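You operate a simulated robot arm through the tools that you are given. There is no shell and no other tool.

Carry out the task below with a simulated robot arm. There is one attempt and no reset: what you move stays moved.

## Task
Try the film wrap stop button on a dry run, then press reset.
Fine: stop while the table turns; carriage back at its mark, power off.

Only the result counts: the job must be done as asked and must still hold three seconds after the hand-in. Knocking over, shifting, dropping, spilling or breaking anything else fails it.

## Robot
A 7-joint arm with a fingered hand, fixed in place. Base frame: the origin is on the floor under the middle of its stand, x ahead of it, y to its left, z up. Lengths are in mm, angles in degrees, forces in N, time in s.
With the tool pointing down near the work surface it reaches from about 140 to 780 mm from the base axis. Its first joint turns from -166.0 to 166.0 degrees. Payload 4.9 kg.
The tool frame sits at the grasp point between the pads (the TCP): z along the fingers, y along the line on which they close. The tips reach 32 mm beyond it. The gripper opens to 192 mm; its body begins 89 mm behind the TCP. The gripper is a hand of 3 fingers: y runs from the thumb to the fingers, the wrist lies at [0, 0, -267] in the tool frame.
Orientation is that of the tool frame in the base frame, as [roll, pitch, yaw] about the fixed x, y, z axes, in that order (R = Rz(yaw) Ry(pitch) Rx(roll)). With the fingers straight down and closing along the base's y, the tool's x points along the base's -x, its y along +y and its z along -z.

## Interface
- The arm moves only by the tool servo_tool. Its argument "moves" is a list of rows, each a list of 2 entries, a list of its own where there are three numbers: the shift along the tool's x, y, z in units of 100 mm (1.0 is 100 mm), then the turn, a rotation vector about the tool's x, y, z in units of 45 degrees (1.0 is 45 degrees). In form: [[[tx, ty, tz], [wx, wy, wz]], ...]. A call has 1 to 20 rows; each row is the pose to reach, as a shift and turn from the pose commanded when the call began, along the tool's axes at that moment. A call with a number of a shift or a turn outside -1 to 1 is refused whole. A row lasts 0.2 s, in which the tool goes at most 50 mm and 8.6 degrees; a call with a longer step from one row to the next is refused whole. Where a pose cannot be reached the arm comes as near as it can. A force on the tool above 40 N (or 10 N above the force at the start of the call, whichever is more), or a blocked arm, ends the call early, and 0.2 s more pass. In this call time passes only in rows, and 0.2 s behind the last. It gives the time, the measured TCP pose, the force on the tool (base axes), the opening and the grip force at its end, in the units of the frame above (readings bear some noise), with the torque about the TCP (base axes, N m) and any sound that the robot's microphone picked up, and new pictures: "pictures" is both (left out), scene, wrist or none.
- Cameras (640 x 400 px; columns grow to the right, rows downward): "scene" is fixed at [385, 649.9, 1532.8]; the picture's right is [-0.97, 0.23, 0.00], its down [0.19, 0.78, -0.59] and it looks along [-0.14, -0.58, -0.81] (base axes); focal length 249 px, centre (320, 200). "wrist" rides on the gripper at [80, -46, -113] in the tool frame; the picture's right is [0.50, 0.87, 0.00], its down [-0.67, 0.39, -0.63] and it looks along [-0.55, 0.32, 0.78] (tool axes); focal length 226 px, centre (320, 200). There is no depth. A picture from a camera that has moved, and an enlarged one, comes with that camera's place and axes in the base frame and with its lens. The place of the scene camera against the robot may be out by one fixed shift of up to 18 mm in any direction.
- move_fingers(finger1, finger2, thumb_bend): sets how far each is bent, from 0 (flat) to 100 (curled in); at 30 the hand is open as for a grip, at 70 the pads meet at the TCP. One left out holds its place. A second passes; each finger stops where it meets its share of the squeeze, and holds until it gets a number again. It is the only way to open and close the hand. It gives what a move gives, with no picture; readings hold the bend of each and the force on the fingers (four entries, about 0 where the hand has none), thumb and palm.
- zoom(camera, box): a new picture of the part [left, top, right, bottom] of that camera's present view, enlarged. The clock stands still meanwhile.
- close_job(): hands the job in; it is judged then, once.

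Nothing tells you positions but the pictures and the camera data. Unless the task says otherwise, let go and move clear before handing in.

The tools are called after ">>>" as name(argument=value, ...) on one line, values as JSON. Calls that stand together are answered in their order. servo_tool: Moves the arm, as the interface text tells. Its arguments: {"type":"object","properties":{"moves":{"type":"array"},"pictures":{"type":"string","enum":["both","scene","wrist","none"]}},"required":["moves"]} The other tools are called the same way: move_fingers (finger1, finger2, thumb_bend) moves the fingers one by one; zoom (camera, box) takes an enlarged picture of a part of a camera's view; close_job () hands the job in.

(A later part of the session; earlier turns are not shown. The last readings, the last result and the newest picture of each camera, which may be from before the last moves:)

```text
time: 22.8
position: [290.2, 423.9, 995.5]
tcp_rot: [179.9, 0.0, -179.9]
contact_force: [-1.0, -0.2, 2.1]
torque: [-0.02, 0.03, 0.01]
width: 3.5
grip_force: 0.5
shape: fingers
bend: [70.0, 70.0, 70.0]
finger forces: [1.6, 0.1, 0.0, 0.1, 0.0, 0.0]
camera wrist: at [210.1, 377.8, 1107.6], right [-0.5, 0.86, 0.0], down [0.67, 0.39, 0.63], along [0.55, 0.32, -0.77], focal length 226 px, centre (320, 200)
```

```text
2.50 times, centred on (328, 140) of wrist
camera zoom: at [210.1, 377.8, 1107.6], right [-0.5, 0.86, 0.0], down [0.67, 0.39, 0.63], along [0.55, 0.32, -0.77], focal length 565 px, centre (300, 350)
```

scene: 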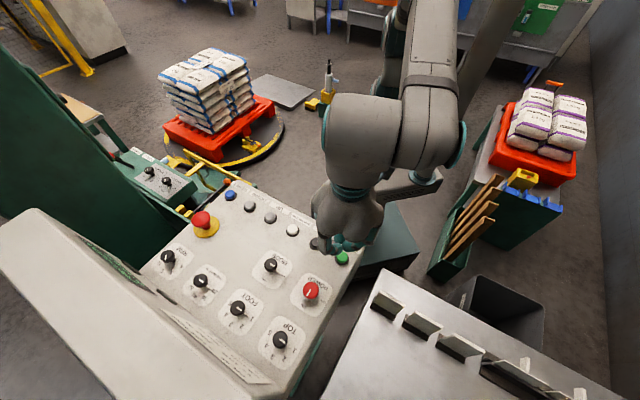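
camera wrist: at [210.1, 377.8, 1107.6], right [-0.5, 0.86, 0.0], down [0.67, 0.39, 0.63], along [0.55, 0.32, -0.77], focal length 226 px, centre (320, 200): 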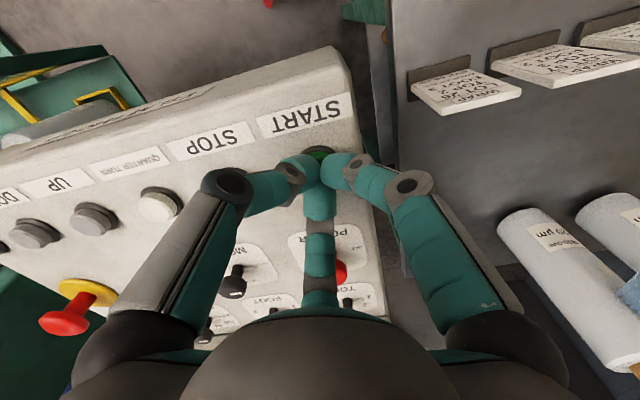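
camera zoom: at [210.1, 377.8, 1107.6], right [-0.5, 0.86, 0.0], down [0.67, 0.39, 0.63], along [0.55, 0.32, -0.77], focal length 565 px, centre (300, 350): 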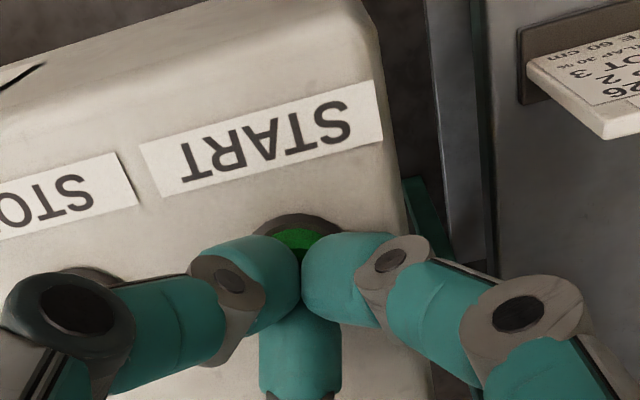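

Light contact has begun, about 2 N at TCP z 995. I'll press down in small steps and listen for a response.

>>> servo_tool(moves=[[[0, 0, 0.02], [0, 0, 0]], [[0, 0, 0.04], [0, 0, 0]], [[0, 0, 0.05], [0, 0, 0]]], pictures="scene")

```text
time: 23.6
position: [290.8, 422.9, 991.8]
tcp_rot: [179.8, 0.2, -179.9]
contact_force: [-1.1, -0.3, 6.6]
torque: [0.02, 0.04, 0.0]
width: 3.1
grip_force: 4.2
shape: fingers
bend: [70.0, 70.0, 70.0]
finger forces: [3.4, 2.3, 0.0, 0.1, 2.9, 0.1]
heard: click
```

scene: 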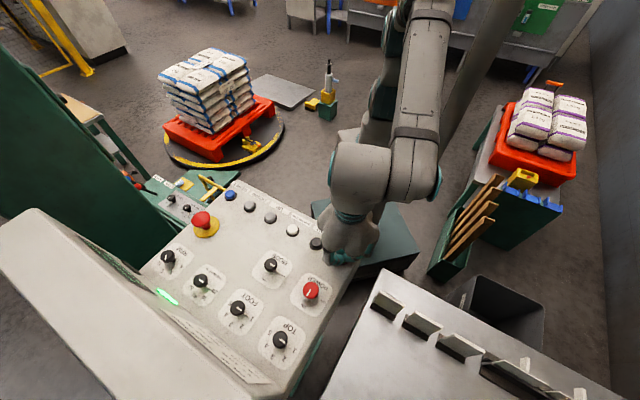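

A click sounded and the green RUN lamp lit. I'll lift and shift over to STOP, then confirm that the table is turning.

>>> servo_tool(moves=[[[0, 0, -0.2], [0, 0, 0]], [[-0.2, -0.2, -0.25], [0, 0, 0]], [[-0.4, -0.4, -0.25], [0, 0, 0]], [[-0.51, -0.525, -0.2], [0, 0, 0]], [[-0.51, -0.525, -0.12], [0, 0, 0]]], pictures="both")

>>> zoom(camera="scene", box=[80, 30, 340, 200])

>>> zoom(camera="wrist", box=[200, 60, 456, 220])

```text
time: 24.8
position: [340.1, 369.9, 1002.5]
tcp_rot: [179.9, 0.0, -179.9]
contact_force: [-0.2, -0.4, 0.2]
torque: [0.03, 0.03, 0.01]
width: 3.4
grip_force: 0.2
shape: fingers
bend: [70.0, 70.0, 70.0]
finger forces: [0.0, 0.1, 0.0, 0.1, 0.0, 0.0]
camera wrist: at [261.2, 324.8, 1114.9], right [-0.5, 0.86, 0.0], down [0.67, 0.39, 0.63], along [0.55, 0.32, -0.77], focal length 226 px, centre (320, 200)
```

scene: 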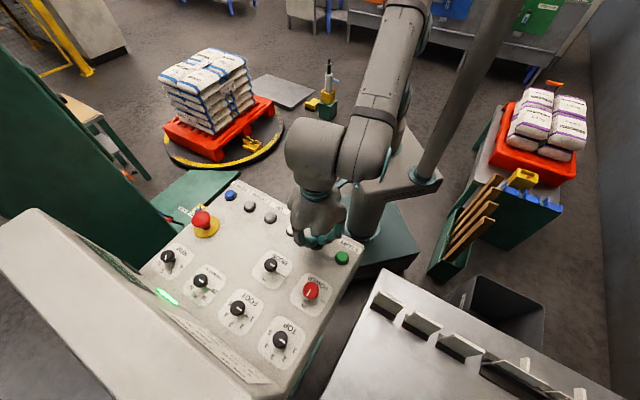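
wrist: 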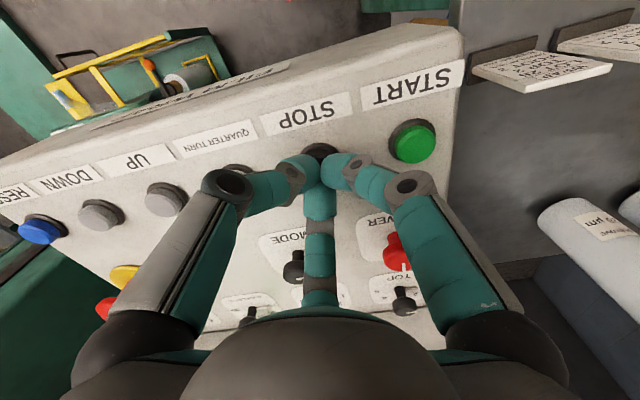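

```text
2.35 times, centred on (210, 115) of scene
camera zoom: at [385.0, 649.9, 1532.8], right [-0.97, 0.23, 0.0], down [0.19, 0.78, -0.59], along [-0.14, -0.58, -0.81], focal length 586 px, centre (579, 400)
```

zoom: 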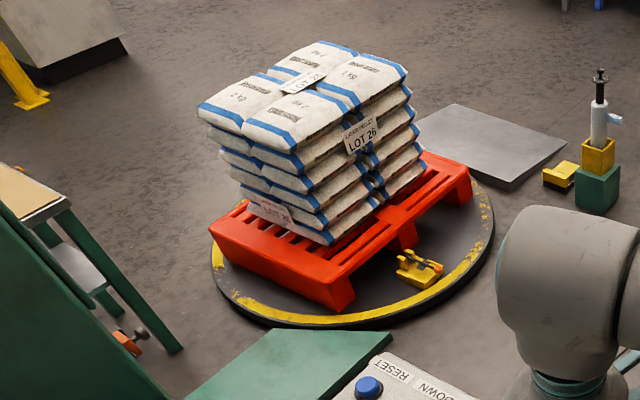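

```text
2.50 times, centred on (328, 140) of wrist
camera zoom: at [261.2, 324.8, 1114.9], right [-0.5, 0.86, 0.0], down [0.67, 0.39, 0.63], along [0.55, 0.32, -0.77], focal length 565 px, centre (300, 350)
```

zoom: 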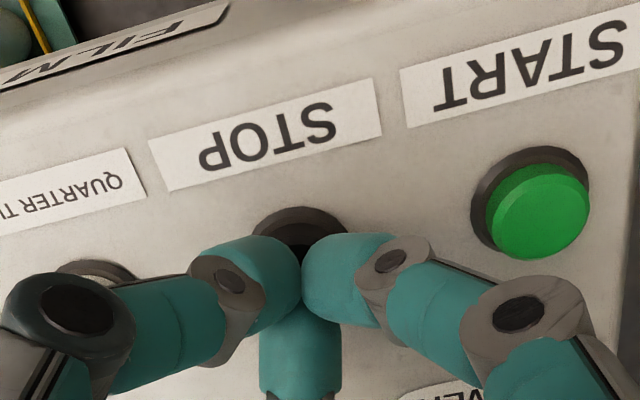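

The carriage is travelling down, but the pallet and table haven't turned yet. I'll hold over STOP and watch for the table to start.

>>> servo_tool(moves=[[[0, 0, 0], [0, 0, 0]], [[0, 0, 0], [0, 0, 0]], [[0, 0, 0], [0, 0, 0]], [[0, 0, 0], [0, 0, 0]]], pictures="both")

>>> zoom(camera="scene", box=[80, 30, 340, 200])

```text
time: 25.8
position: [339.6, 370.4, 1002.7]
tcp_rot: [179.9, 0.0, -179.9]
contact_force: [-0.2, 0.5, 0.1]
torque: [0.01, -0.02, -0.03]
width: 3.2
grip_force: 0.1
shape: fingers
bend: [70.0, 70.0, 70.0]
finger forces: [0.1, 0.1, 0.0, 0.1, 0.0, 0.0]
camera wrist: at [261.1, 325.0, 1115.0], right [-0.5, 0.86, 0.0], down [0.67, 0.39, 0.63], along [0.55, 0.32, -0.77], focal length 226 px, centre (320, 200)
```

scene: 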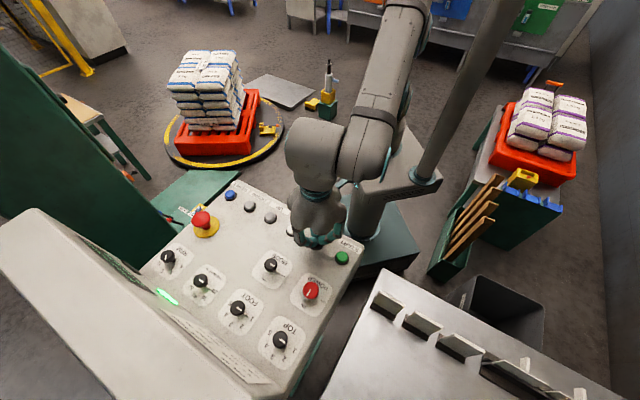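
wrist: 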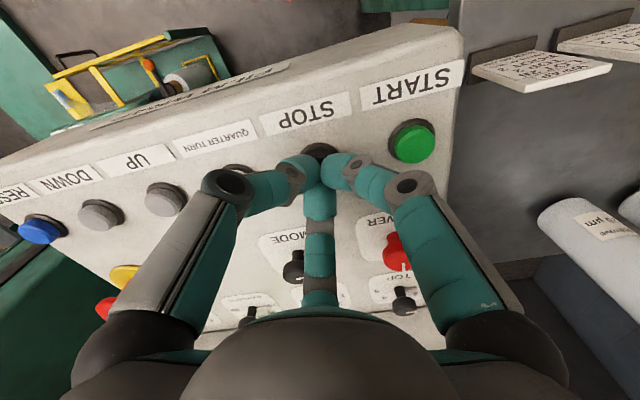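

```text
2.35 times, centred on (210, 115) of scene
camera zoom: at [385.0, 649.9, 1532.8], right [-0.97, 0.23, 0.0], down [0.19, 0.78, -0.59], along [-0.14, -0.58, -0.81], focal length 586 px, centre (579, 400)
```

zoom: 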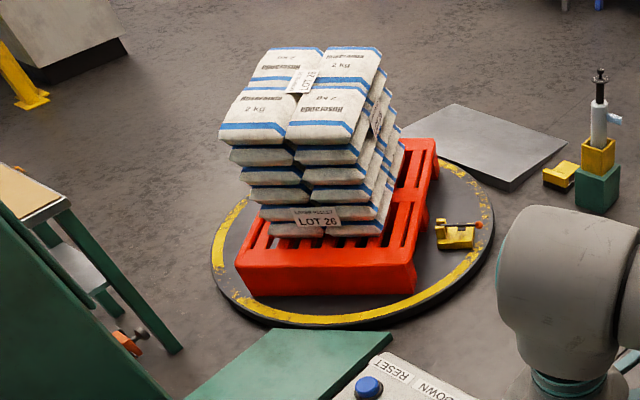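

The table is turning now, so I'm pressing STOP.

>>> servo_tool(moves=[[[0, 0, 0.07], [0, 0, 0]], [[0, 0, 0.1], [0, 0, 0]], [[0, 0, 0.125], [0, 0, 0]]], pictures="both")

>>> zoom(camera="scene", box=[80, 30, 340, 200])

```text
time: 26.6
position: [341.2, 371.5, 991.2]
tcp_rot: [179.8, 0.1, -179.9]
contact_force: [-1.0, -1.1, 7.0]
torque: [-0.08, 0.04, -0.03]
width: 2.9
grip_force: 5.2
shape: fingers
bend: [70.0, 70.0, 70.0]
finger forces: [3.4, 2.7, 0.1, 0.0, 4.1, 0.0]
heard: click
camera wrist: at [261.5, 325.5, 1103.0], right [-0.5, 0.86, 0.0], down [0.67, 0.39, 0.63], along [0.55, 0.32, -0.77], focal length 226 px, centre (320, 200)
```

scene: 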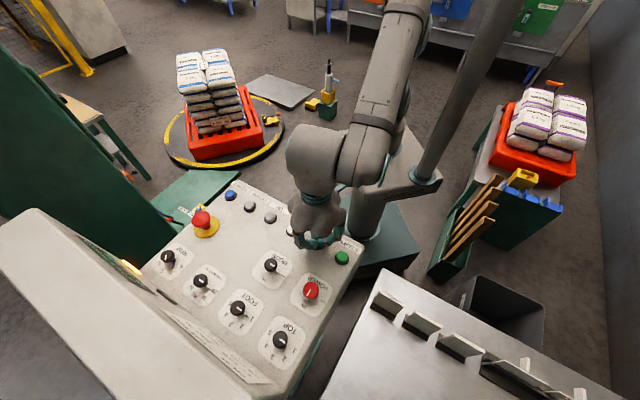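
wrist: 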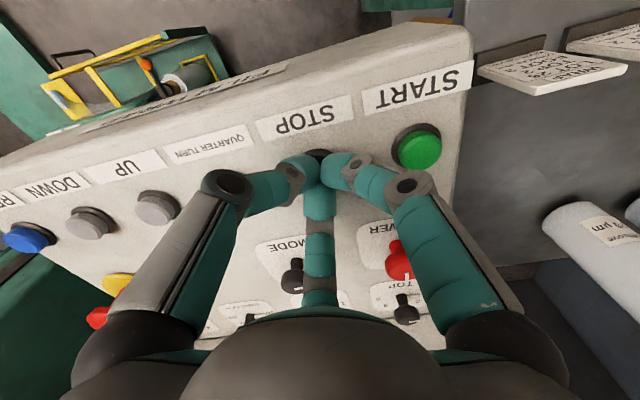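

```text
2.35 times, centred on (210, 115) of scene
camera zoom: at [385.0, 649.9, 1532.8], right [-0.97, 0.23, 0.0], down [0.19, 0.78, -0.59], along [-0.14, -0.58, -0.81], focal length 586 px, centre (579, 400)
```

zoom: 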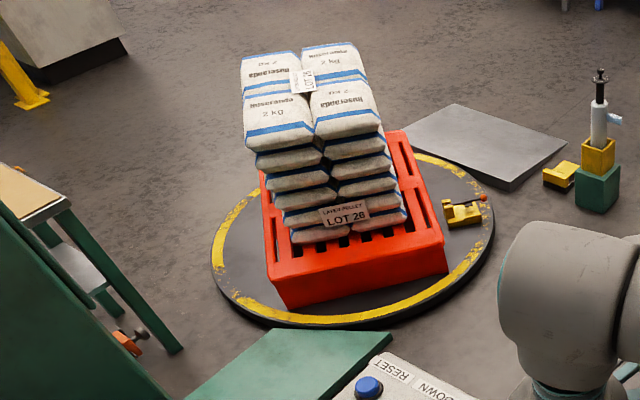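

STOP clicked, RUN went out and the other lamp lit. I'll lift and move along the row toward RESET, checking that the table has halted.

>>> servo_tool(moves=[[[0, 0, -0.2], [0, 0, 0]], [[-0.15, -0.15, -0.45], [0, 0, 0]], [[-0.43, -0.43, -0.6], [0, 0, 0]], [[-0.72, -0.72, -0.6], [0, 0, 0]], [[-1.0, -1.0, -0.6], [0, 0, 0]], [[-1.0, -1.0, -0.6], [0, 0, 0]]], pictures="both")

>>> zoom(camera="scene", box=[80, 30, 340, 200])

>>> zoom(camera="wrist", box=[0, 80, 256, 240])

```text
time: 28.0
position: [442.3, 270.9, 1050.9]
tcp_rot: [179.9, 0.0, -179.8]
contact_force: [0.8, 0.3, 0.3]
torque: [-0.03, 0.03, -0.02]
width: 3.1
grip_force: 0.1
shape: fingers
bend: [70.0, 70.0, 70.0]
finger forces: [0.0, 0.0, 0.1, 0.0, 0.0, 0.0]
camera wrist: at [362.2, 225.1, 1161.7], right [-0.5, 0.86, 0.0], down [0.67, 0.39, 0.63], along [0.55, 0.32, -0.77], focal length 226 px, centre (320, 200)
```

scene: 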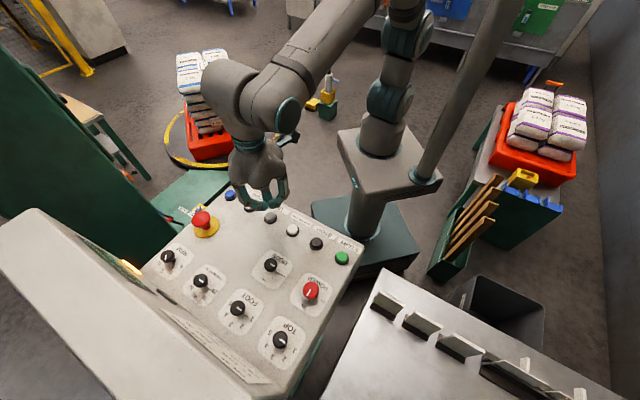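
wrist: 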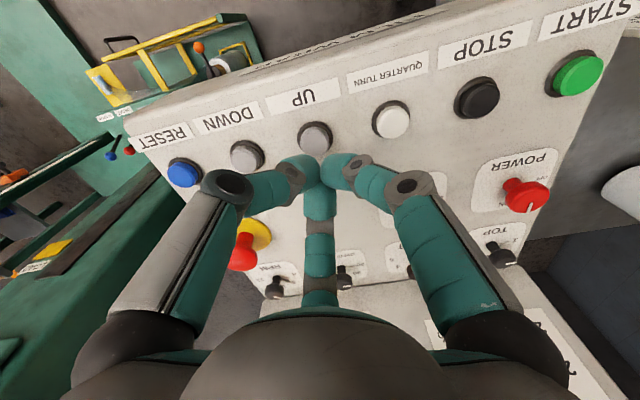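

```text
2.35 times, centred on (210, 115) of scene
camera zoom: at [385.0, 649.9, 1532.8], right [-0.97, 0.23, 0.0], down [0.19, 0.78, -0.59], along [-0.14, -0.58, -0.81], focal length 586 px, centre (579, 400)
```

zoom: 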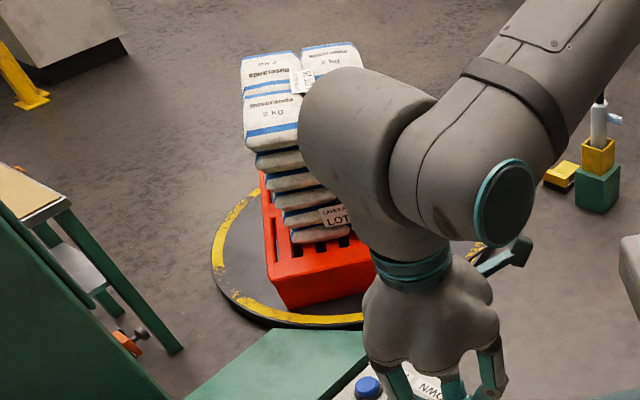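

```text
2.50 times, centred on (128, 160) of wrist
camera zoom: at [362.2, 225.1, 1161.7], right [-0.5, 0.86, 0.0], down [0.67, 0.39, 0.63], along [0.55, 0.32, -0.77], focal length 565 px, centre (800, 300)
```

zoom: 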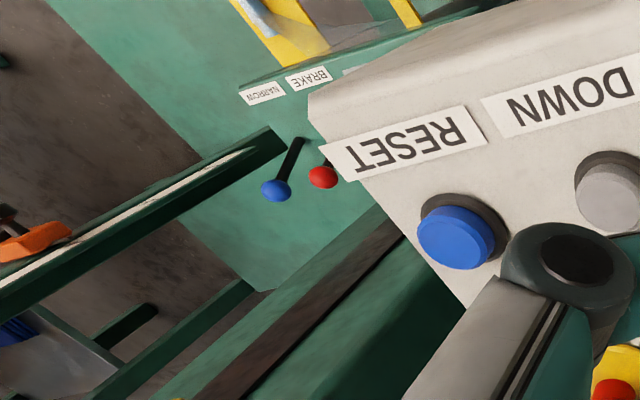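

The table has halted at the same angle. RESET is at about (543,167), so I'll move above it and verify before pressing.

>>> servo_tool(moves=[[[-0.2, -0.2, 0], [0, 0, 0]], [[-0.45, -0.45, 0], [0, 0, 0]], [[-0.72, -0.72, 0], [0, 0, 0]], [[-0.9, -0.9, 0.0], [0, 0, 0]], [[-0.9, -0.9, 0.0], [0, 0, 0]]], pictures="wrist")

>>> zoom(camera="wrist", box=[200, 60, 456, 220])

```text
time: 29.2
position: [531.8, 180.7, 1050.5]
tcp_rot: [179.9, 0.0, -179.8]
contact_force: [-0.4, -0.3, -0.1]
torque: [0.01, 0.01, 0.04]
width: 3.0
grip_force: 0.1
shape: fingers
bend: [70.0, 70.0, 70.0]
finger forces: [0.0, 0.0, 0.0, 0.0, 0.1, 0.0]
camera wrist: at [452.6, 134.9, 1163.0], right [-0.5, 0.86, 0.0], down [0.67, 0.39, 0.63], along [0.55, 0.32, -0.77], focal length 226 px, centre (320, 200)
```

wrist: 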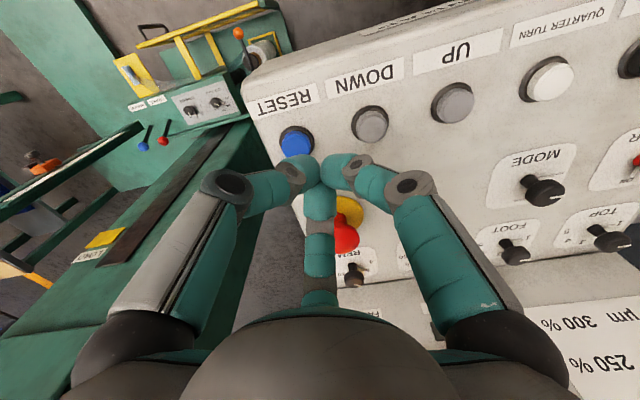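

```text
2.50 times, centred on (328, 140) of wrist
camera zoom: at [452.6, 134.9, 1163.0], right [-0.5, 0.86, 0.0], down [0.67, 0.39, 0.63], along [0.55, 0.32, -0.77], focal length 565 px, centre (300, 350)
```

zoom: 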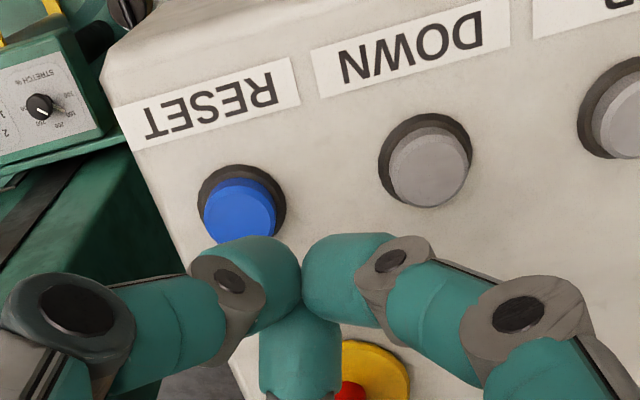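

RESET is refined to (547,163). I'll also look at the yellow-marked strip on the mast, which may be the carriage's home mark.

>>> zoom(camera="wrist", box=[40, 60, 232, 280])

>>> servo_tool(moves=[[[-0.08, -0.09, 0.2], [0, 0, 0]], [[-0.161, -0.173, 0.35], [0, 0, 0]], [[-0.161, -0.173, 0.47], [0, 0, 0]], [[-0.161, -0.173, 0.47], [0, 0, 0]]], pictures="wrist")

>>> zoom(camera="wrist", box=[200, 60, 456, 220])

```text
1.82 times, centred on (136, 170) of wrist
camera zoom: at [452.6, 134.9, 1163.0], right [-0.5, 0.86, 0.0], down [0.67, 0.39, 0.63], along [0.55, 0.32, -0.77], focal length 411 px, centre (654, 254)
```

zoom: 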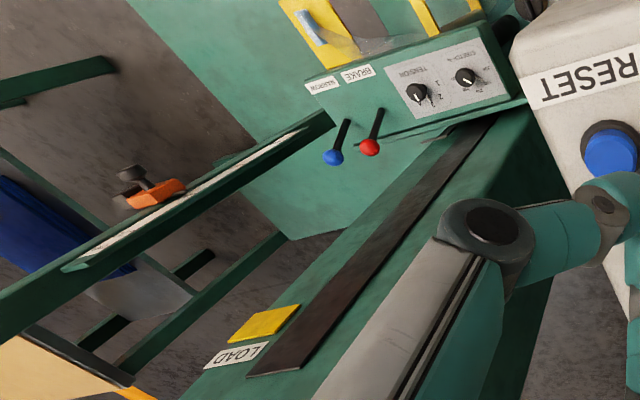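

```text
time: 30.2
position: [548.7, 163.3, 1004.0]
tcp_rot: [179.8, 0.0, -180.0]
contact_force: [-0.4, 0.4, 0.7]
torque: [0.02, 0.0, 0.02]
width: 3.3
grip_force: 0.1
shape: fingers
bend: [70.0, 70.0, 70.0]
finger forces: [0.0, 0.0, 0.0, 0.1, 0.0, 0.0]
camera wrist: at [468.5, 117.9, 1115.2], right [-0.5, 0.86, 0.0], down [0.67, 0.39, 0.63], along [0.55, 0.32, -0.77], focal length 226 px, centre (320, 200)
```

wrist: 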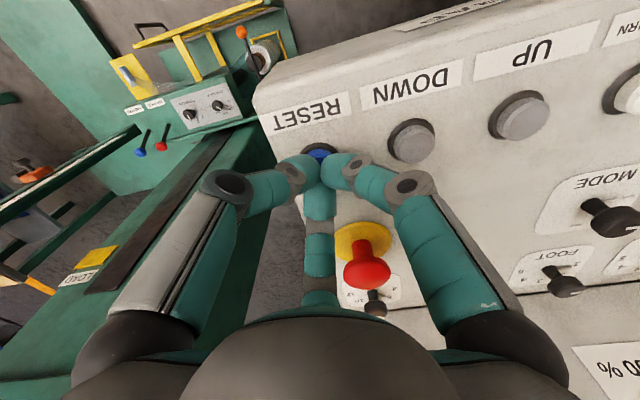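

```text
2.50 times, centred on (328, 140) of wrist
camera zoom: at [468.5, 117.9, 1115.2], right [-0.5, 0.86, 0.0], down [0.67, 0.39, 0.63], along [0.55, 0.32, -0.77], focal length 565 px, centre (300, 350)
```

zoom: 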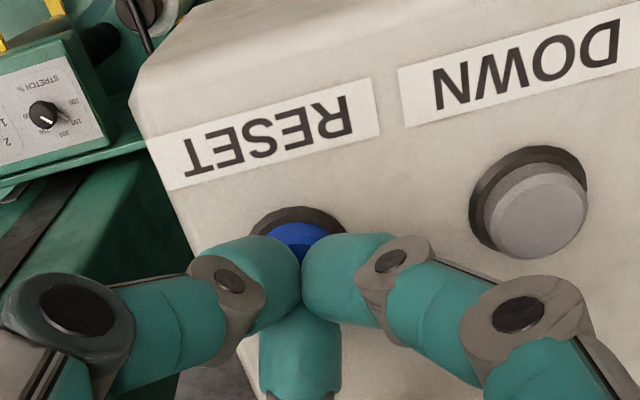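

I'm aligned over RESET, and the mast carries a yellow "LOAD" mark where the carriage presumably parks. I'm pressing RESET now.

>>> servo_tool(moves=[[[0, 0, 0.06], [0, 0, 0]], [[0, 0, 0.09], [0, 0, 0]], [[0, 0, 0.115], [0, 0, 0]], [[0, 0, 0.13], [0, 0, 0]]], pictures="both")

```text
time: 31.2
position: [548.2, 163.7, 991.0]
tcp_rot: [179.8, 0.1, -179.9]
contact_force: [-1.0, -1.3, 8.1]
torque: [-0.06, 0.04, -0.02]
width: 3.1
grip_force: 5.6
shape: fingers
bend: [70.0, 70.0, 70.0]
finger forces: [3.9, 3.0, 0.1, 0.0, 4.4, 0.0]
heard: click
camera wrist: at [468.2, 118.1, 1102.9], right [-0.5, 0.86, 0.0], down [0.67, 0.39, 0.63], along [0.55, 0.32, -0.77], focal length 226 px, centre (320, 200)
```

scene: 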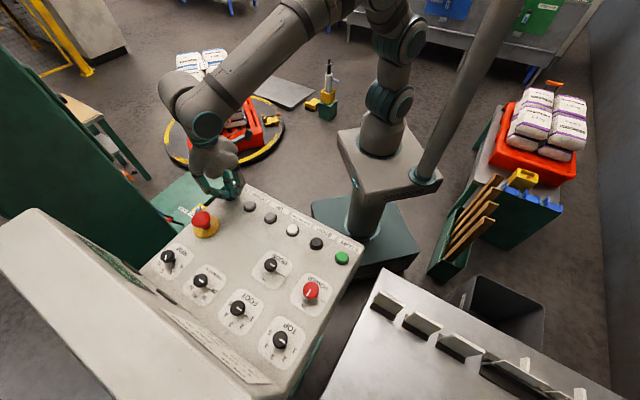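
wrist: 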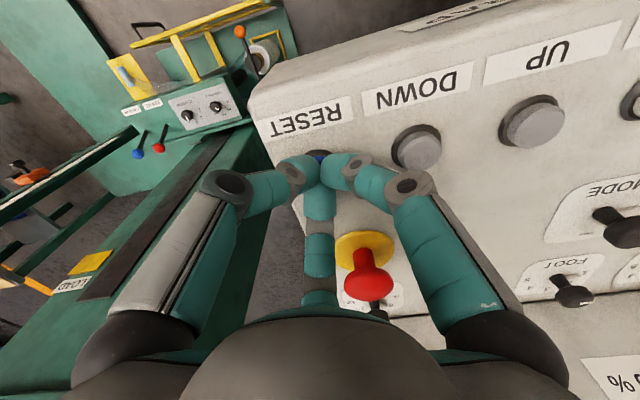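

RESET clicked and the fault lamp went out. I'll lift off and watch whether the carriage returns on its own.

>>> servo_tool(moves=[[[0, 0, -0.2], [0, 0, 0]], [[0, 0, -0.45], [0, 0, 0]], [[0, 0, -0.6], [0, 0, 0]], [[0, 0, -0.6], [0, 0, 0]], [[0, 0, -0.6], [0, 0, 0]]], pictures="both")

```text
time: 32.4
position: [547.1, 164.1, 1050.8]
tcp_rot: [179.9, 0.0, -179.9]
contact_force: [-0.5, -0.5, -0.3]
torque: [-0.02, 0.0, -0.02]
width: 3.2
grip_force: 0.1
shape: fingers
bend: [70.0, 70.0, 70.0]
finger forces: [0.0, 0.0, 0.1, 0.1, 0.0, 0.0]
camera wrist: at [467.7, 118.5, 1162.1], right [-0.5, 0.86, 0.0], down [0.67, 0.39, 0.63], along [0.55, 0.32, -0.77], focal length 226 px, centre (320, 200)
```

scene: 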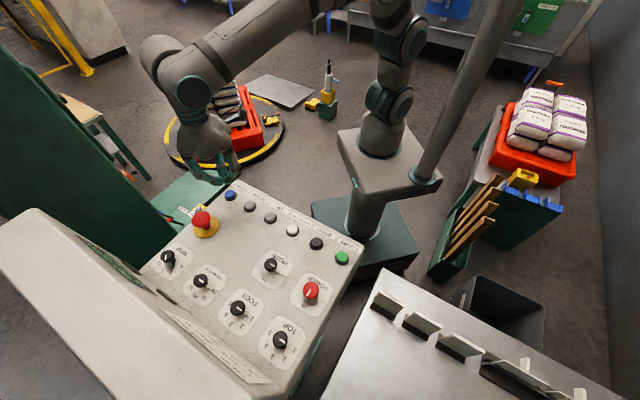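
wrist: 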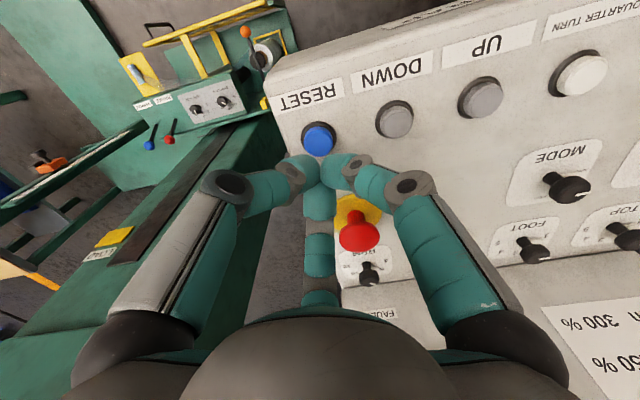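

>>> zoom(camera="scene", box=[80, 30, 340, 200])

>>> zoom(camera="wrist", box=[40, 0, 296, 160])

>>> zoom(camera="wrist", box=[40, 120, 296, 280])

```text
2.35 times, centred on (210, 115) of scene
camera zoom: at [385.0, 649.9, 1532.8], right [-0.97, 0.23, 0.0], down [0.19, 0.78, -0.59], along [-0.14, -0.58, -0.81], focal length 586 px, centre (579, 400)
```

zoom: 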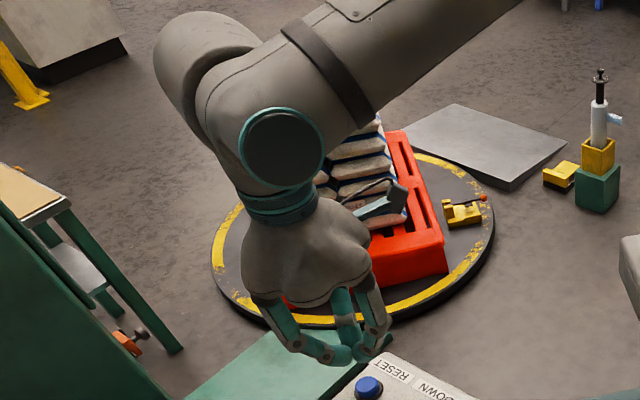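

```text
2.50 times, centred on (168, 80) of wrist
camera zoom: at [467.7, 118.5, 1162.1], right [-0.5, 0.86, 0.0], down [0.67, 0.39, 0.63], along [0.55, 0.32, -0.77], focal length 565 px, centre (700, 500)
```

zoom: 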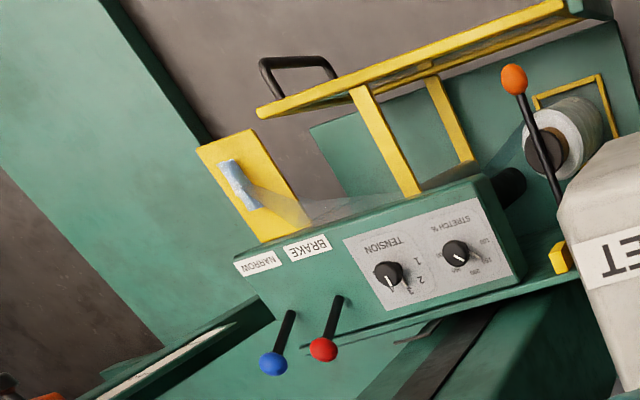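

```text
2.50 times, centred on (168, 200) of wrist
camera zoom: at [467.7, 118.5, 1162.1], right [-0.5, 0.86, 0.0], down [0.67, 0.39, 0.63], along [0.55, 0.32, -0.77], focal length 565 px, centre (700, 200)
```

zoom: 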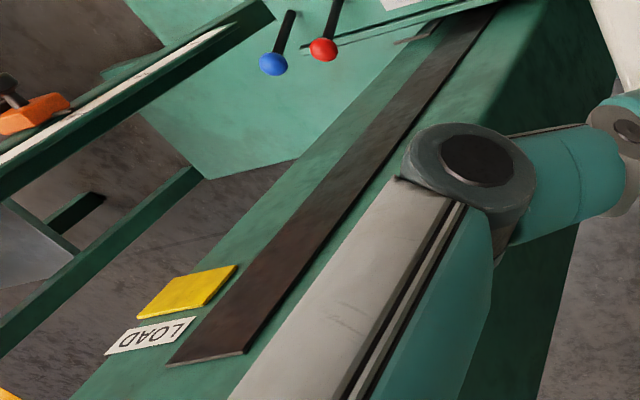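

RESET cleared the lamp, but the carriage is still low, far below the yellow LOAD mark where it seems to have started. I'll move toward UP and wait a little to see if it returns by itself.

>>> servo_tool(moves=[[[0.2, 0.2, 0], [0, 0, 0]], [[0.4, 0.4, 0], [0, 0, 0]], [[0.6, 0.6, 0], [0, 0, 0]], [[0.8, 0.8, 0], [0, 0, 0]], [[1.0, 1.0, 0], [0, 0, 0]], [[1.0, 1.0, 0], [0, 0, 0]], [[1.0, 1.0, 0], [0, 0, 0]], [[1.0, 1.0, 0], [0, 0, 0]]], pictures="both")

>>> zoom(camera="wrist", box=[0, 0, 256, 160])

>>> zoom(camera="wrist", box=[200, 60, 456, 220])

```text
time: 34.2
position: [445.4, 262.2, 1050.6]
tcp_rot: [179.8, 0.0, -179.9]
contact_force: [-0.7, -0.5, 0.7]
torque: [-0.01, 0.0, 0.04]
width: 3.0
grip_force: 0.1
shape: fingers
bend: [70.0, 70.0, 70.0]
finger forces: [0.1, 0.0, 0.0, 0.0, 0.0, 0.1]
camera wrist: at [366.4, 216.9, 1161.6], right [-0.5, 0.86, 0.0], down [0.67, 0.39, 0.63], along [0.55, 0.32, -0.77], focal length 226 px, centre (320, 200)
```

scene: 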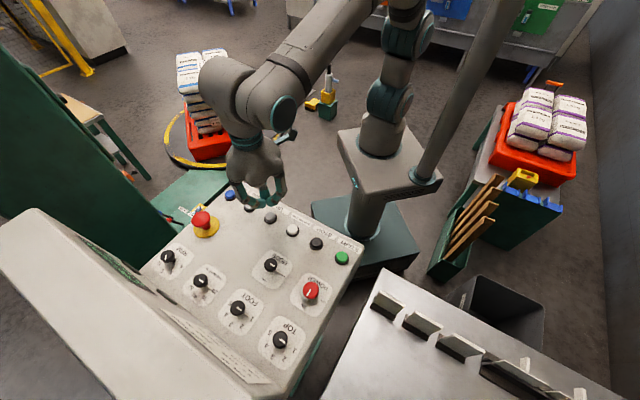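
wrist: 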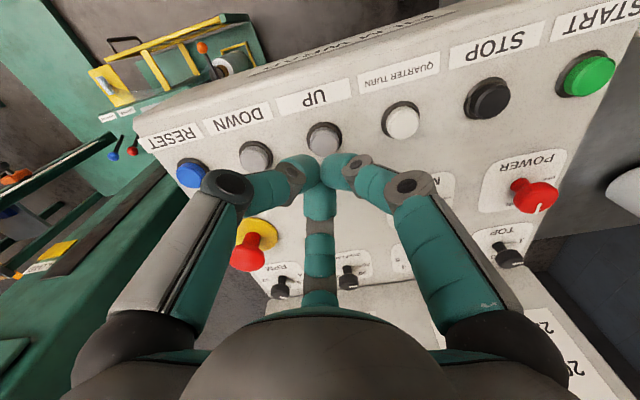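

```text
2.50 times, centred on (128, 80) of wrist
camera zoom: at [366.4, 216.9, 1161.6], right [-0.5, 0.86, 0.0], down [0.67, 0.39, 0.63], along [0.55, 0.32, -0.77], focal length 565 px, centre (800, 500)
```

zoom: 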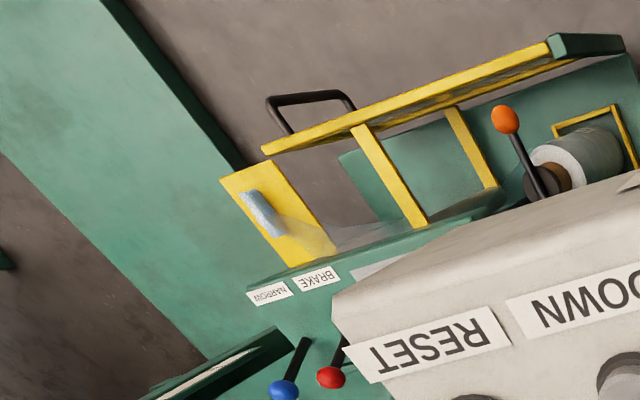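

```text
2.50 times, centred on (328, 140) of wrist
camera zoom: at [366.4, 216.9, 1161.6], right [-0.5, 0.86, 0.0], down [0.67, 0.39, 0.63], along [0.55, 0.32, -0.77], focal length 565 px, centre (300, 350)
```

zoom: 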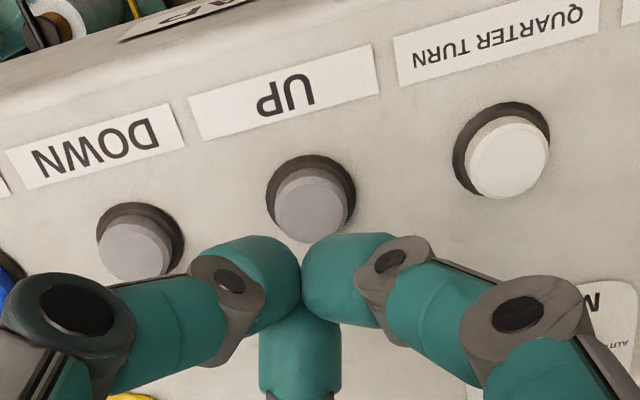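

The carriage stays down, so it has to be driven up. UP is at about (444.5,267). First I'll look at how the carriage and mark line up in the scene view.

>>> zoom(camera="scene", box=[60, 130, 240, 242])

>>> zoom(camera="wrist", box=[0, 120, 256, 280])

```text
3.56 times, centred on (150, 186) of scene
camera zoom: at [385.0, 649.9, 1532.8], right [-0.97, 0.23, 0.0], down [0.19, 0.78, -0.59], along [-0.14, -0.58, -0.81], focal length 886 px, centre (924, 250)
```

zoom: 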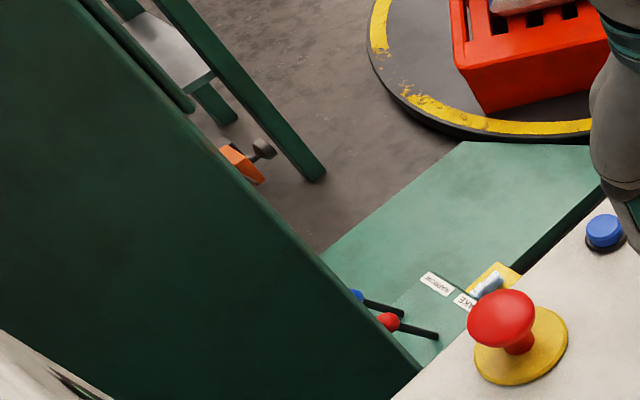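

```text
2.50 times, centred on (128, 200) of wrist
camera zoom: at [366.4, 216.9, 1161.6], right [-0.5, 0.86, 0.0], down [0.67, 0.39, 0.63], along [0.55, 0.32, -0.77], focal length 565 px, centre (800, 200)
```

zoom: 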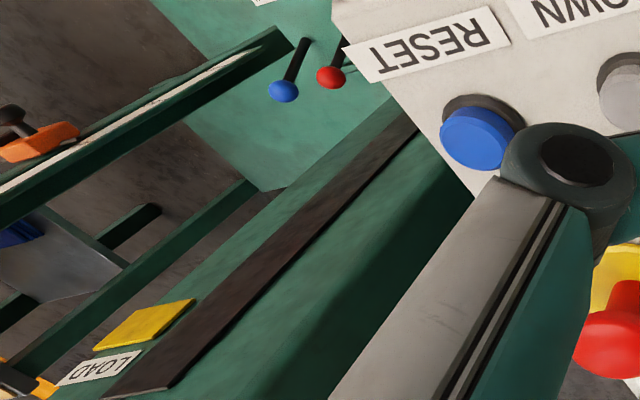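

The starting picture gives me a pixel reference for the carriage's parked position (BRAKE label and TENSION knob). I'll press UP and see if it responds in AUTO.

>>> servo_tool(moves=[[[0.025, 0.04, 0.2], [0, 0, 0]], [[0.025, 0.04, 0.4], [0, 0, 0]], [[0.025, 0.04, 0.5], [0, 0, 0]], [[0.025, 0.04, 0.55], [0, 0, 0]], [[0.025, 0.04, 0.59], [0, 0, 0]], [[0.025, 0.04, 0.605], [0, 0, 0]]], pictures="both")

>>> zoom(camera="scene", box=[60, 130, 240, 242])

```text
time: 35.6
position: [445.8, 266.8, 991.8]
tcp_rot: [179.8, 0.1, -180.0]
contact_force: [-0.9, -1.7, 10.8]
torque: [-0.13, 0.04, -0.01]
width: 2.6
grip_force: 6.9
shape: fingers
bend: [70.0, 70.0, 70.0]
finger forces: [4.1, 2.9, 0.0, 0.1, 6.7, 0.0]
heard: click
camera wrist: at [365.3, 221.9, 1102.5], right [-0.5, 0.86, 0.0], down [0.67, 0.39, 0.63], along [0.55, 0.32, -0.77], focal length 226 px, centre (320, 200)
```

scene: 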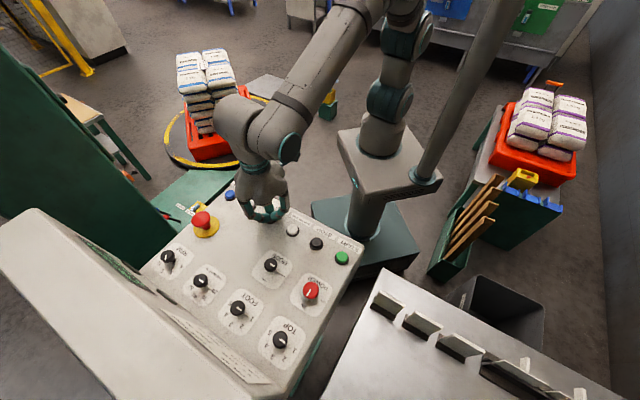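
wrist: 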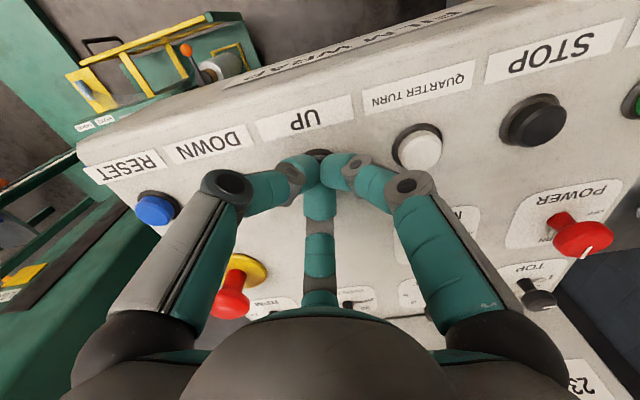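

```text
3.56 times, centred on (150, 186) of scene
camera zoom: at [385.0, 649.9, 1532.8], right [-0.97, 0.23, 0.0], down [0.19, 0.78, -0.59], along [-0.14, -0.58, -0.81], focal length 886 px, centre (924, 250)
```

zoom: 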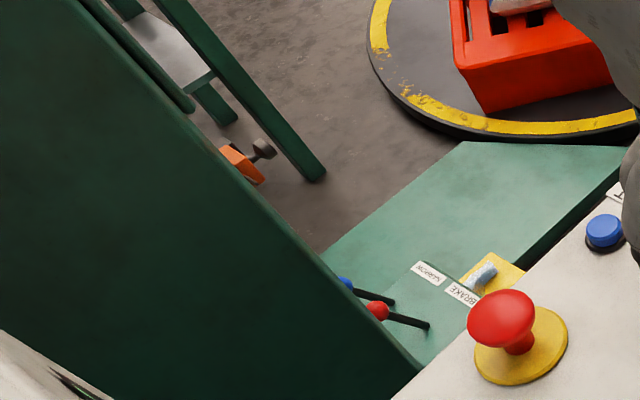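

UP works: the carriage rose a little. I'll keep UP pressed and monitor.

>>> servo_tool(moves=[[[0, 0, 0], [0, 0, 0]], [[0, 0, 0], [0, 0, 0]], [[0, 0, 0], [0, 0, 0]], [[0, 0, 0], [0, 0, 0]]], pictures="wrist")

>>> zoom(camera="scene", box=[60, 130, 240, 242])

```text
time: 36.6
position: [444.6, 267.7, 991.2]
tcp_rot: [179.8, 0.1, -179.9]
contact_force: [2.5, -0.1, 12.8]
torque: [0.0, -0.09, 0.01]
width: 2.6
grip_force: 8.4
shape: fingers
bend: [70.0, 70.0, 70.0]
finger forces: [4.1, 5.9, 0.1, 0.0, 6.6, 0.0]
camera wrist: at [365.2, 221.9, 1102.0], right [-0.5, 0.86, 0.0], down [0.67, 0.39, 0.63], along [0.55, 0.32, -0.77], focal length 226 px, centre (320, 200)
```

wrist: 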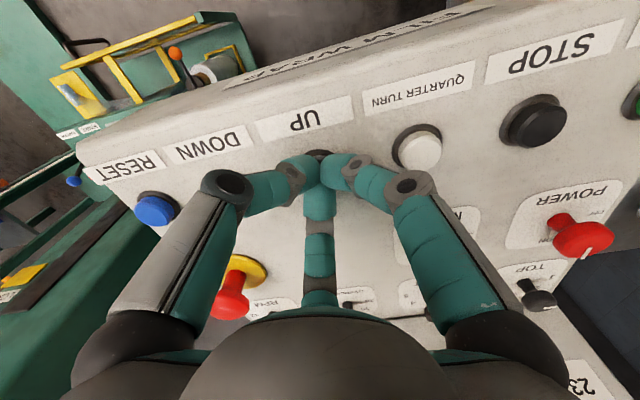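

```text
3.56 times, centred on (150, 186) of scene
camera zoom: at [385.0, 649.9, 1532.8], right [-0.97, 0.23, 0.0], down [0.19, 0.78, -0.59], along [-0.14, -0.58, -0.81], focal length 886 px, centre (924, 250)
```

zoom: 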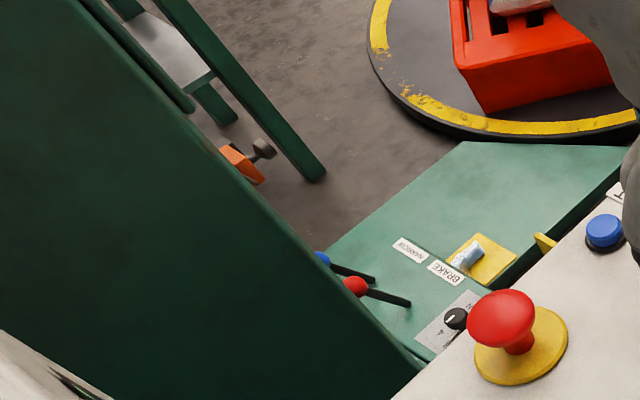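

The carriage climbs at about 50 mm/s, with roughly 300 mm left to its starting height. I'll hold UP for about 4 more seconds and then check.

>>> servo_tool(moves=[[[0, 0, 0], [0, 0, 0]], [[0, 0, 0], [0, 0, 0]], [[0, 0, 0], [0, 0, 0]], [[0, 0, 0], [0, 0, 0]], [[0, 0, 0], [0, 0, 0]], [[0, 0, 0], [0, 0, 0]], [[0, 0, 0], [0, 0, 0]], [[0, 0, 0], [0, 0, 0]], [[0, 0, 0], [0, 0, 0]], [[0, 0, 0], [0, 0, 0]], [[0, 0, 0], [0, 0, 0]], [[0, 0, 0], [0, 0, 0]], [[0, 0, 0], [0, 0, 0]], [[0, 0, 0], [0, 0, 0]], [[0, 0, 0], [0, 0, 0]], [[0, 0, 0], [0, 0, 0]], [[0, 0, 0], [0, 0, 0]], [[0, 0, 0], [0, 0, 0]]], pictures="wrist")

>>> zoom(camera="scene", box=[60, 130, 240, 242])

>>> zoom(camera="wrist", box=[0, 60, 192, 300])

```text
time: 40.4
position: [445.3, 267.1, 990.6]
tcp_rot: [179.9, 0.1, -179.8]
contact_force: [2.7, -0.2, 12.8]
torque: [-0.03, -0.04, -0.02]
width: 2.4
grip_force: 8.6
shape: fingers
bend: [70.0, 70.0, 70.0]
finger forces: [5.9, 5.0, 0.0, 0.0, 7.3, 0.0]
camera wrist: at [365.0, 221.8, 1101.9], right [-0.5, 0.86, 0.0], down [0.67, 0.39, 0.63], along [0.55, 0.32, -0.77], focal length 226 px, centre (320, 200)
```

wrist: 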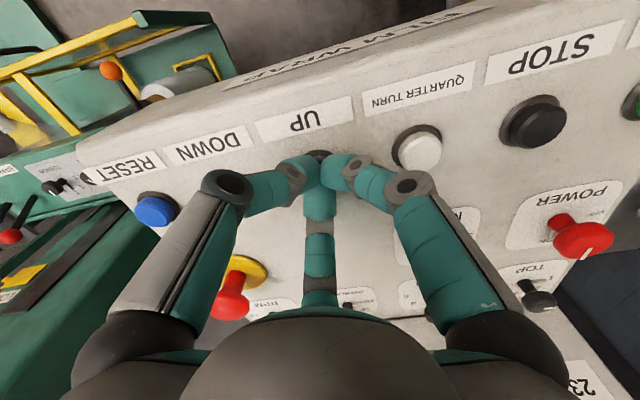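

```text
3.56 times, centred on (150, 186) of scene
camera zoom: at [385.0, 649.9, 1532.8], right [-0.97, 0.23, 0.0], down [0.19, 0.78, -0.59], along [-0.14, -0.58, -0.81], focal length 886 px, centre (924, 250)
```

zoom: 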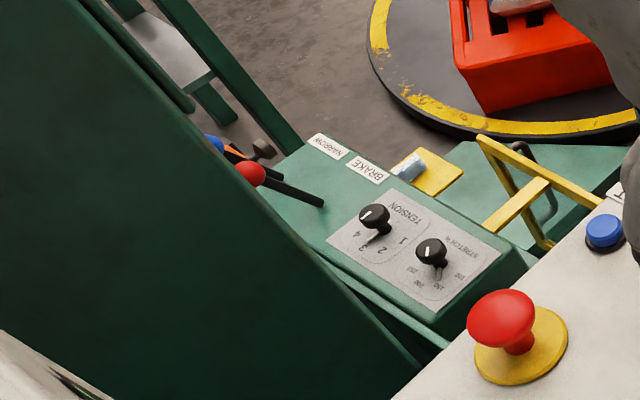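

```text
1.67 times, centred on (96, 180) of wrist
camera zoom: at [365.0, 221.8, 1101.9], right [-0.5, 0.86, 0.0], down [0.67, 0.39, 0.63], along [0.55, 0.32, -0.77], focal length 377 px, centre (693, 233)
```

zoom: 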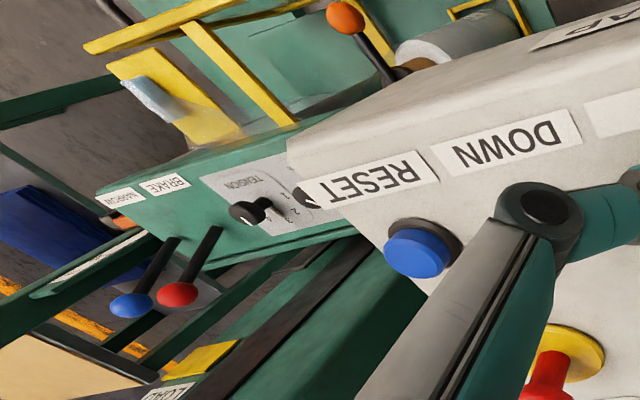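

About 110 mm remain. I'll hold about 1.4 s more, then re-check for the final approach.

>>> servo_tool(moves=[[[0, 0, 0], [0, 0, 0]], [[0, 0, 0], [0, 0, 0]], [[0, 0, 0], [0, 0, 0]], [[0, 0, 0], [0, 0, 0]], [[0, 0, 0], [0, 0, 0]], [[0, 0, 0], [0, 0, 0]]], pictures="wrist")

>>> zoom(camera="scene", box=[60, 130, 240, 242])

>>> zoom(camera="wrist", box=[0, 100, 192, 340])

```text
time: 41.8
position: [446.6, 267.9, 989.5]
tcp_rot: [179.9, 0.0, -179.9]
contact_force: [1.3, 0.2, 14.3]
torque: [-0.04, -0.05, -0.03]
width: 2.7
grip_force: 8.7
shape: fingers
bend: [70.0, 70.0, 70.0]
finger forces: [5.8, 5.1, 0.1, 0.1, 7.3, 0.1]
camera wrist: at [365.0, 221.8, 1101.9], right [-0.5, 0.86, 0.0], down [0.67, 0.39, 0.63], along [0.55, 0.32, -0.77], focal length 226 px, centre (320, 200)
```

wrist: 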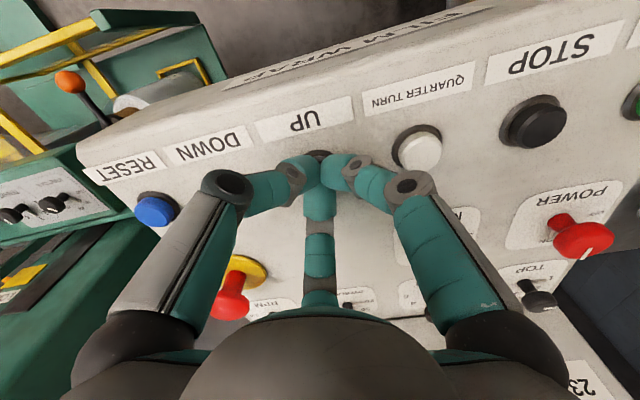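

```text
3.56 times, centred on (150, 186) of scene
camera zoom: at [385.0, 649.9, 1532.8], right [-0.97, 0.23, 0.0], down [0.19, 0.78, -0.59], along [-0.14, -0.58, -0.81], focal length 886 px, centre (924, 250)
```

zoom: 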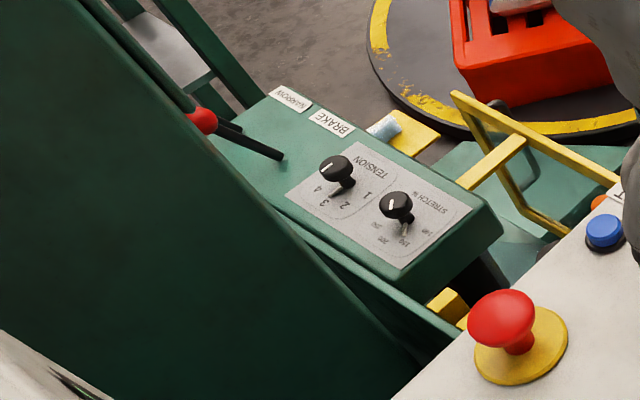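

```text
1.67 times, centred on (96, 220) of wrist
camera zoom: at [365.0, 221.8, 1101.9], right [-0.5, 0.86, 0.0], down [0.67, 0.39, 0.63], along [0.55, 0.32, -0.77], focal length 377 px, centre (693, 167)
```

zoom: 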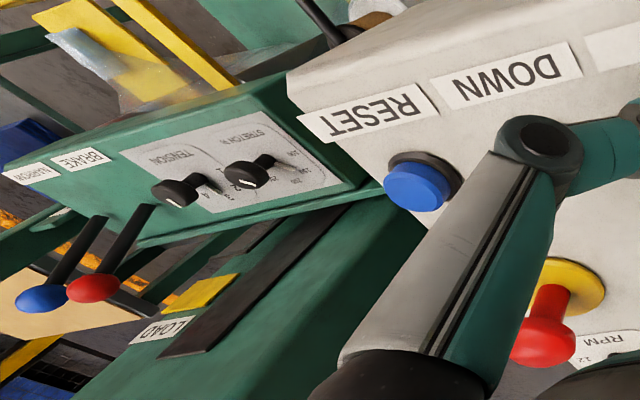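

About 32 mm remain to the starting height. I'll hold for two more short steps, then release UP.

>>> servo_tool(moves=[[[0, 0, 0], [0, 0, 0]], [[0, 0, 0], [0, 0, 0]], [[0, 0, -0.15], [0, 0, 0]], [[0, 0, -0.15], [0, 0, 0]]], pictures="wrist")

>>> zoom(camera="scene", box=[60, 130, 240, 242])

>>> zoom(camera="wrist", box=[0, 100, 192, 340])

```text
time: 42.8
position: [443.9, 266.8, 1004.7]
tcp_rot: [180.0, 0.0, -179.9]
contact_force: [0.5, -1.1, 0.2]
torque: [-0.01, 0.0, 0.01]
width: 3.1
grip_force: 0.0
shape: fingers
bend: [70.0, 70.0, 70.0]
finger forces: [0.0, 0.1, 0.0, 0.1, 0.0, 0.0]
camera wrist: at [365.0, 221.6, 1116.4], right [-0.5, 0.86, 0.0], down [0.67, 0.39, 0.63], along [0.55, 0.32, -0.78], focal length 226 px, centre (320, 200)
```

wrist: 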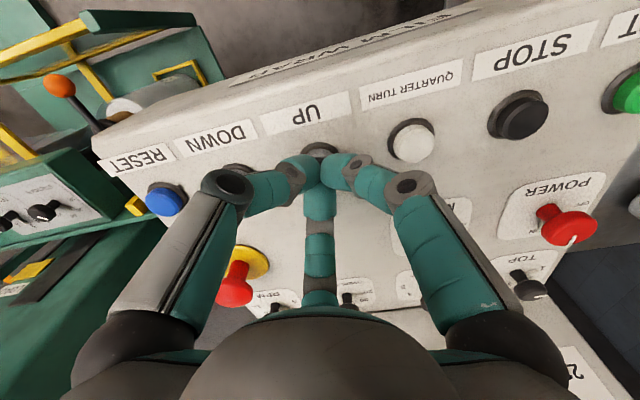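

```text
3.56 times, centred on (150, 186) of scene
camera zoom: at [385.0, 649.9, 1532.8], right [-0.97, 0.23, 0.0], down [0.19, 0.78, -0.59], along [-0.14, -0.58, -0.81], focal length 886 px, centre (924, 250)
```

zoom: 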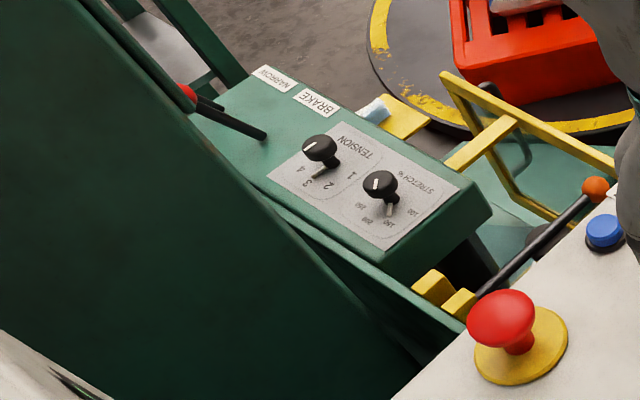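

```text
1.67 times, centred on (96, 220) of wrist
camera zoom: at [365.0, 221.6, 1116.4], right [-0.5, 0.86, 0.0], down [0.67, 0.39, 0.63], along [0.55, 0.32, -0.78], focal length 377 px, centre (693, 167)
```

zoom: 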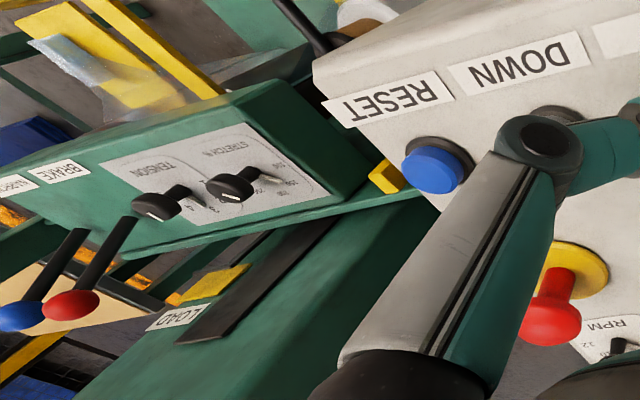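

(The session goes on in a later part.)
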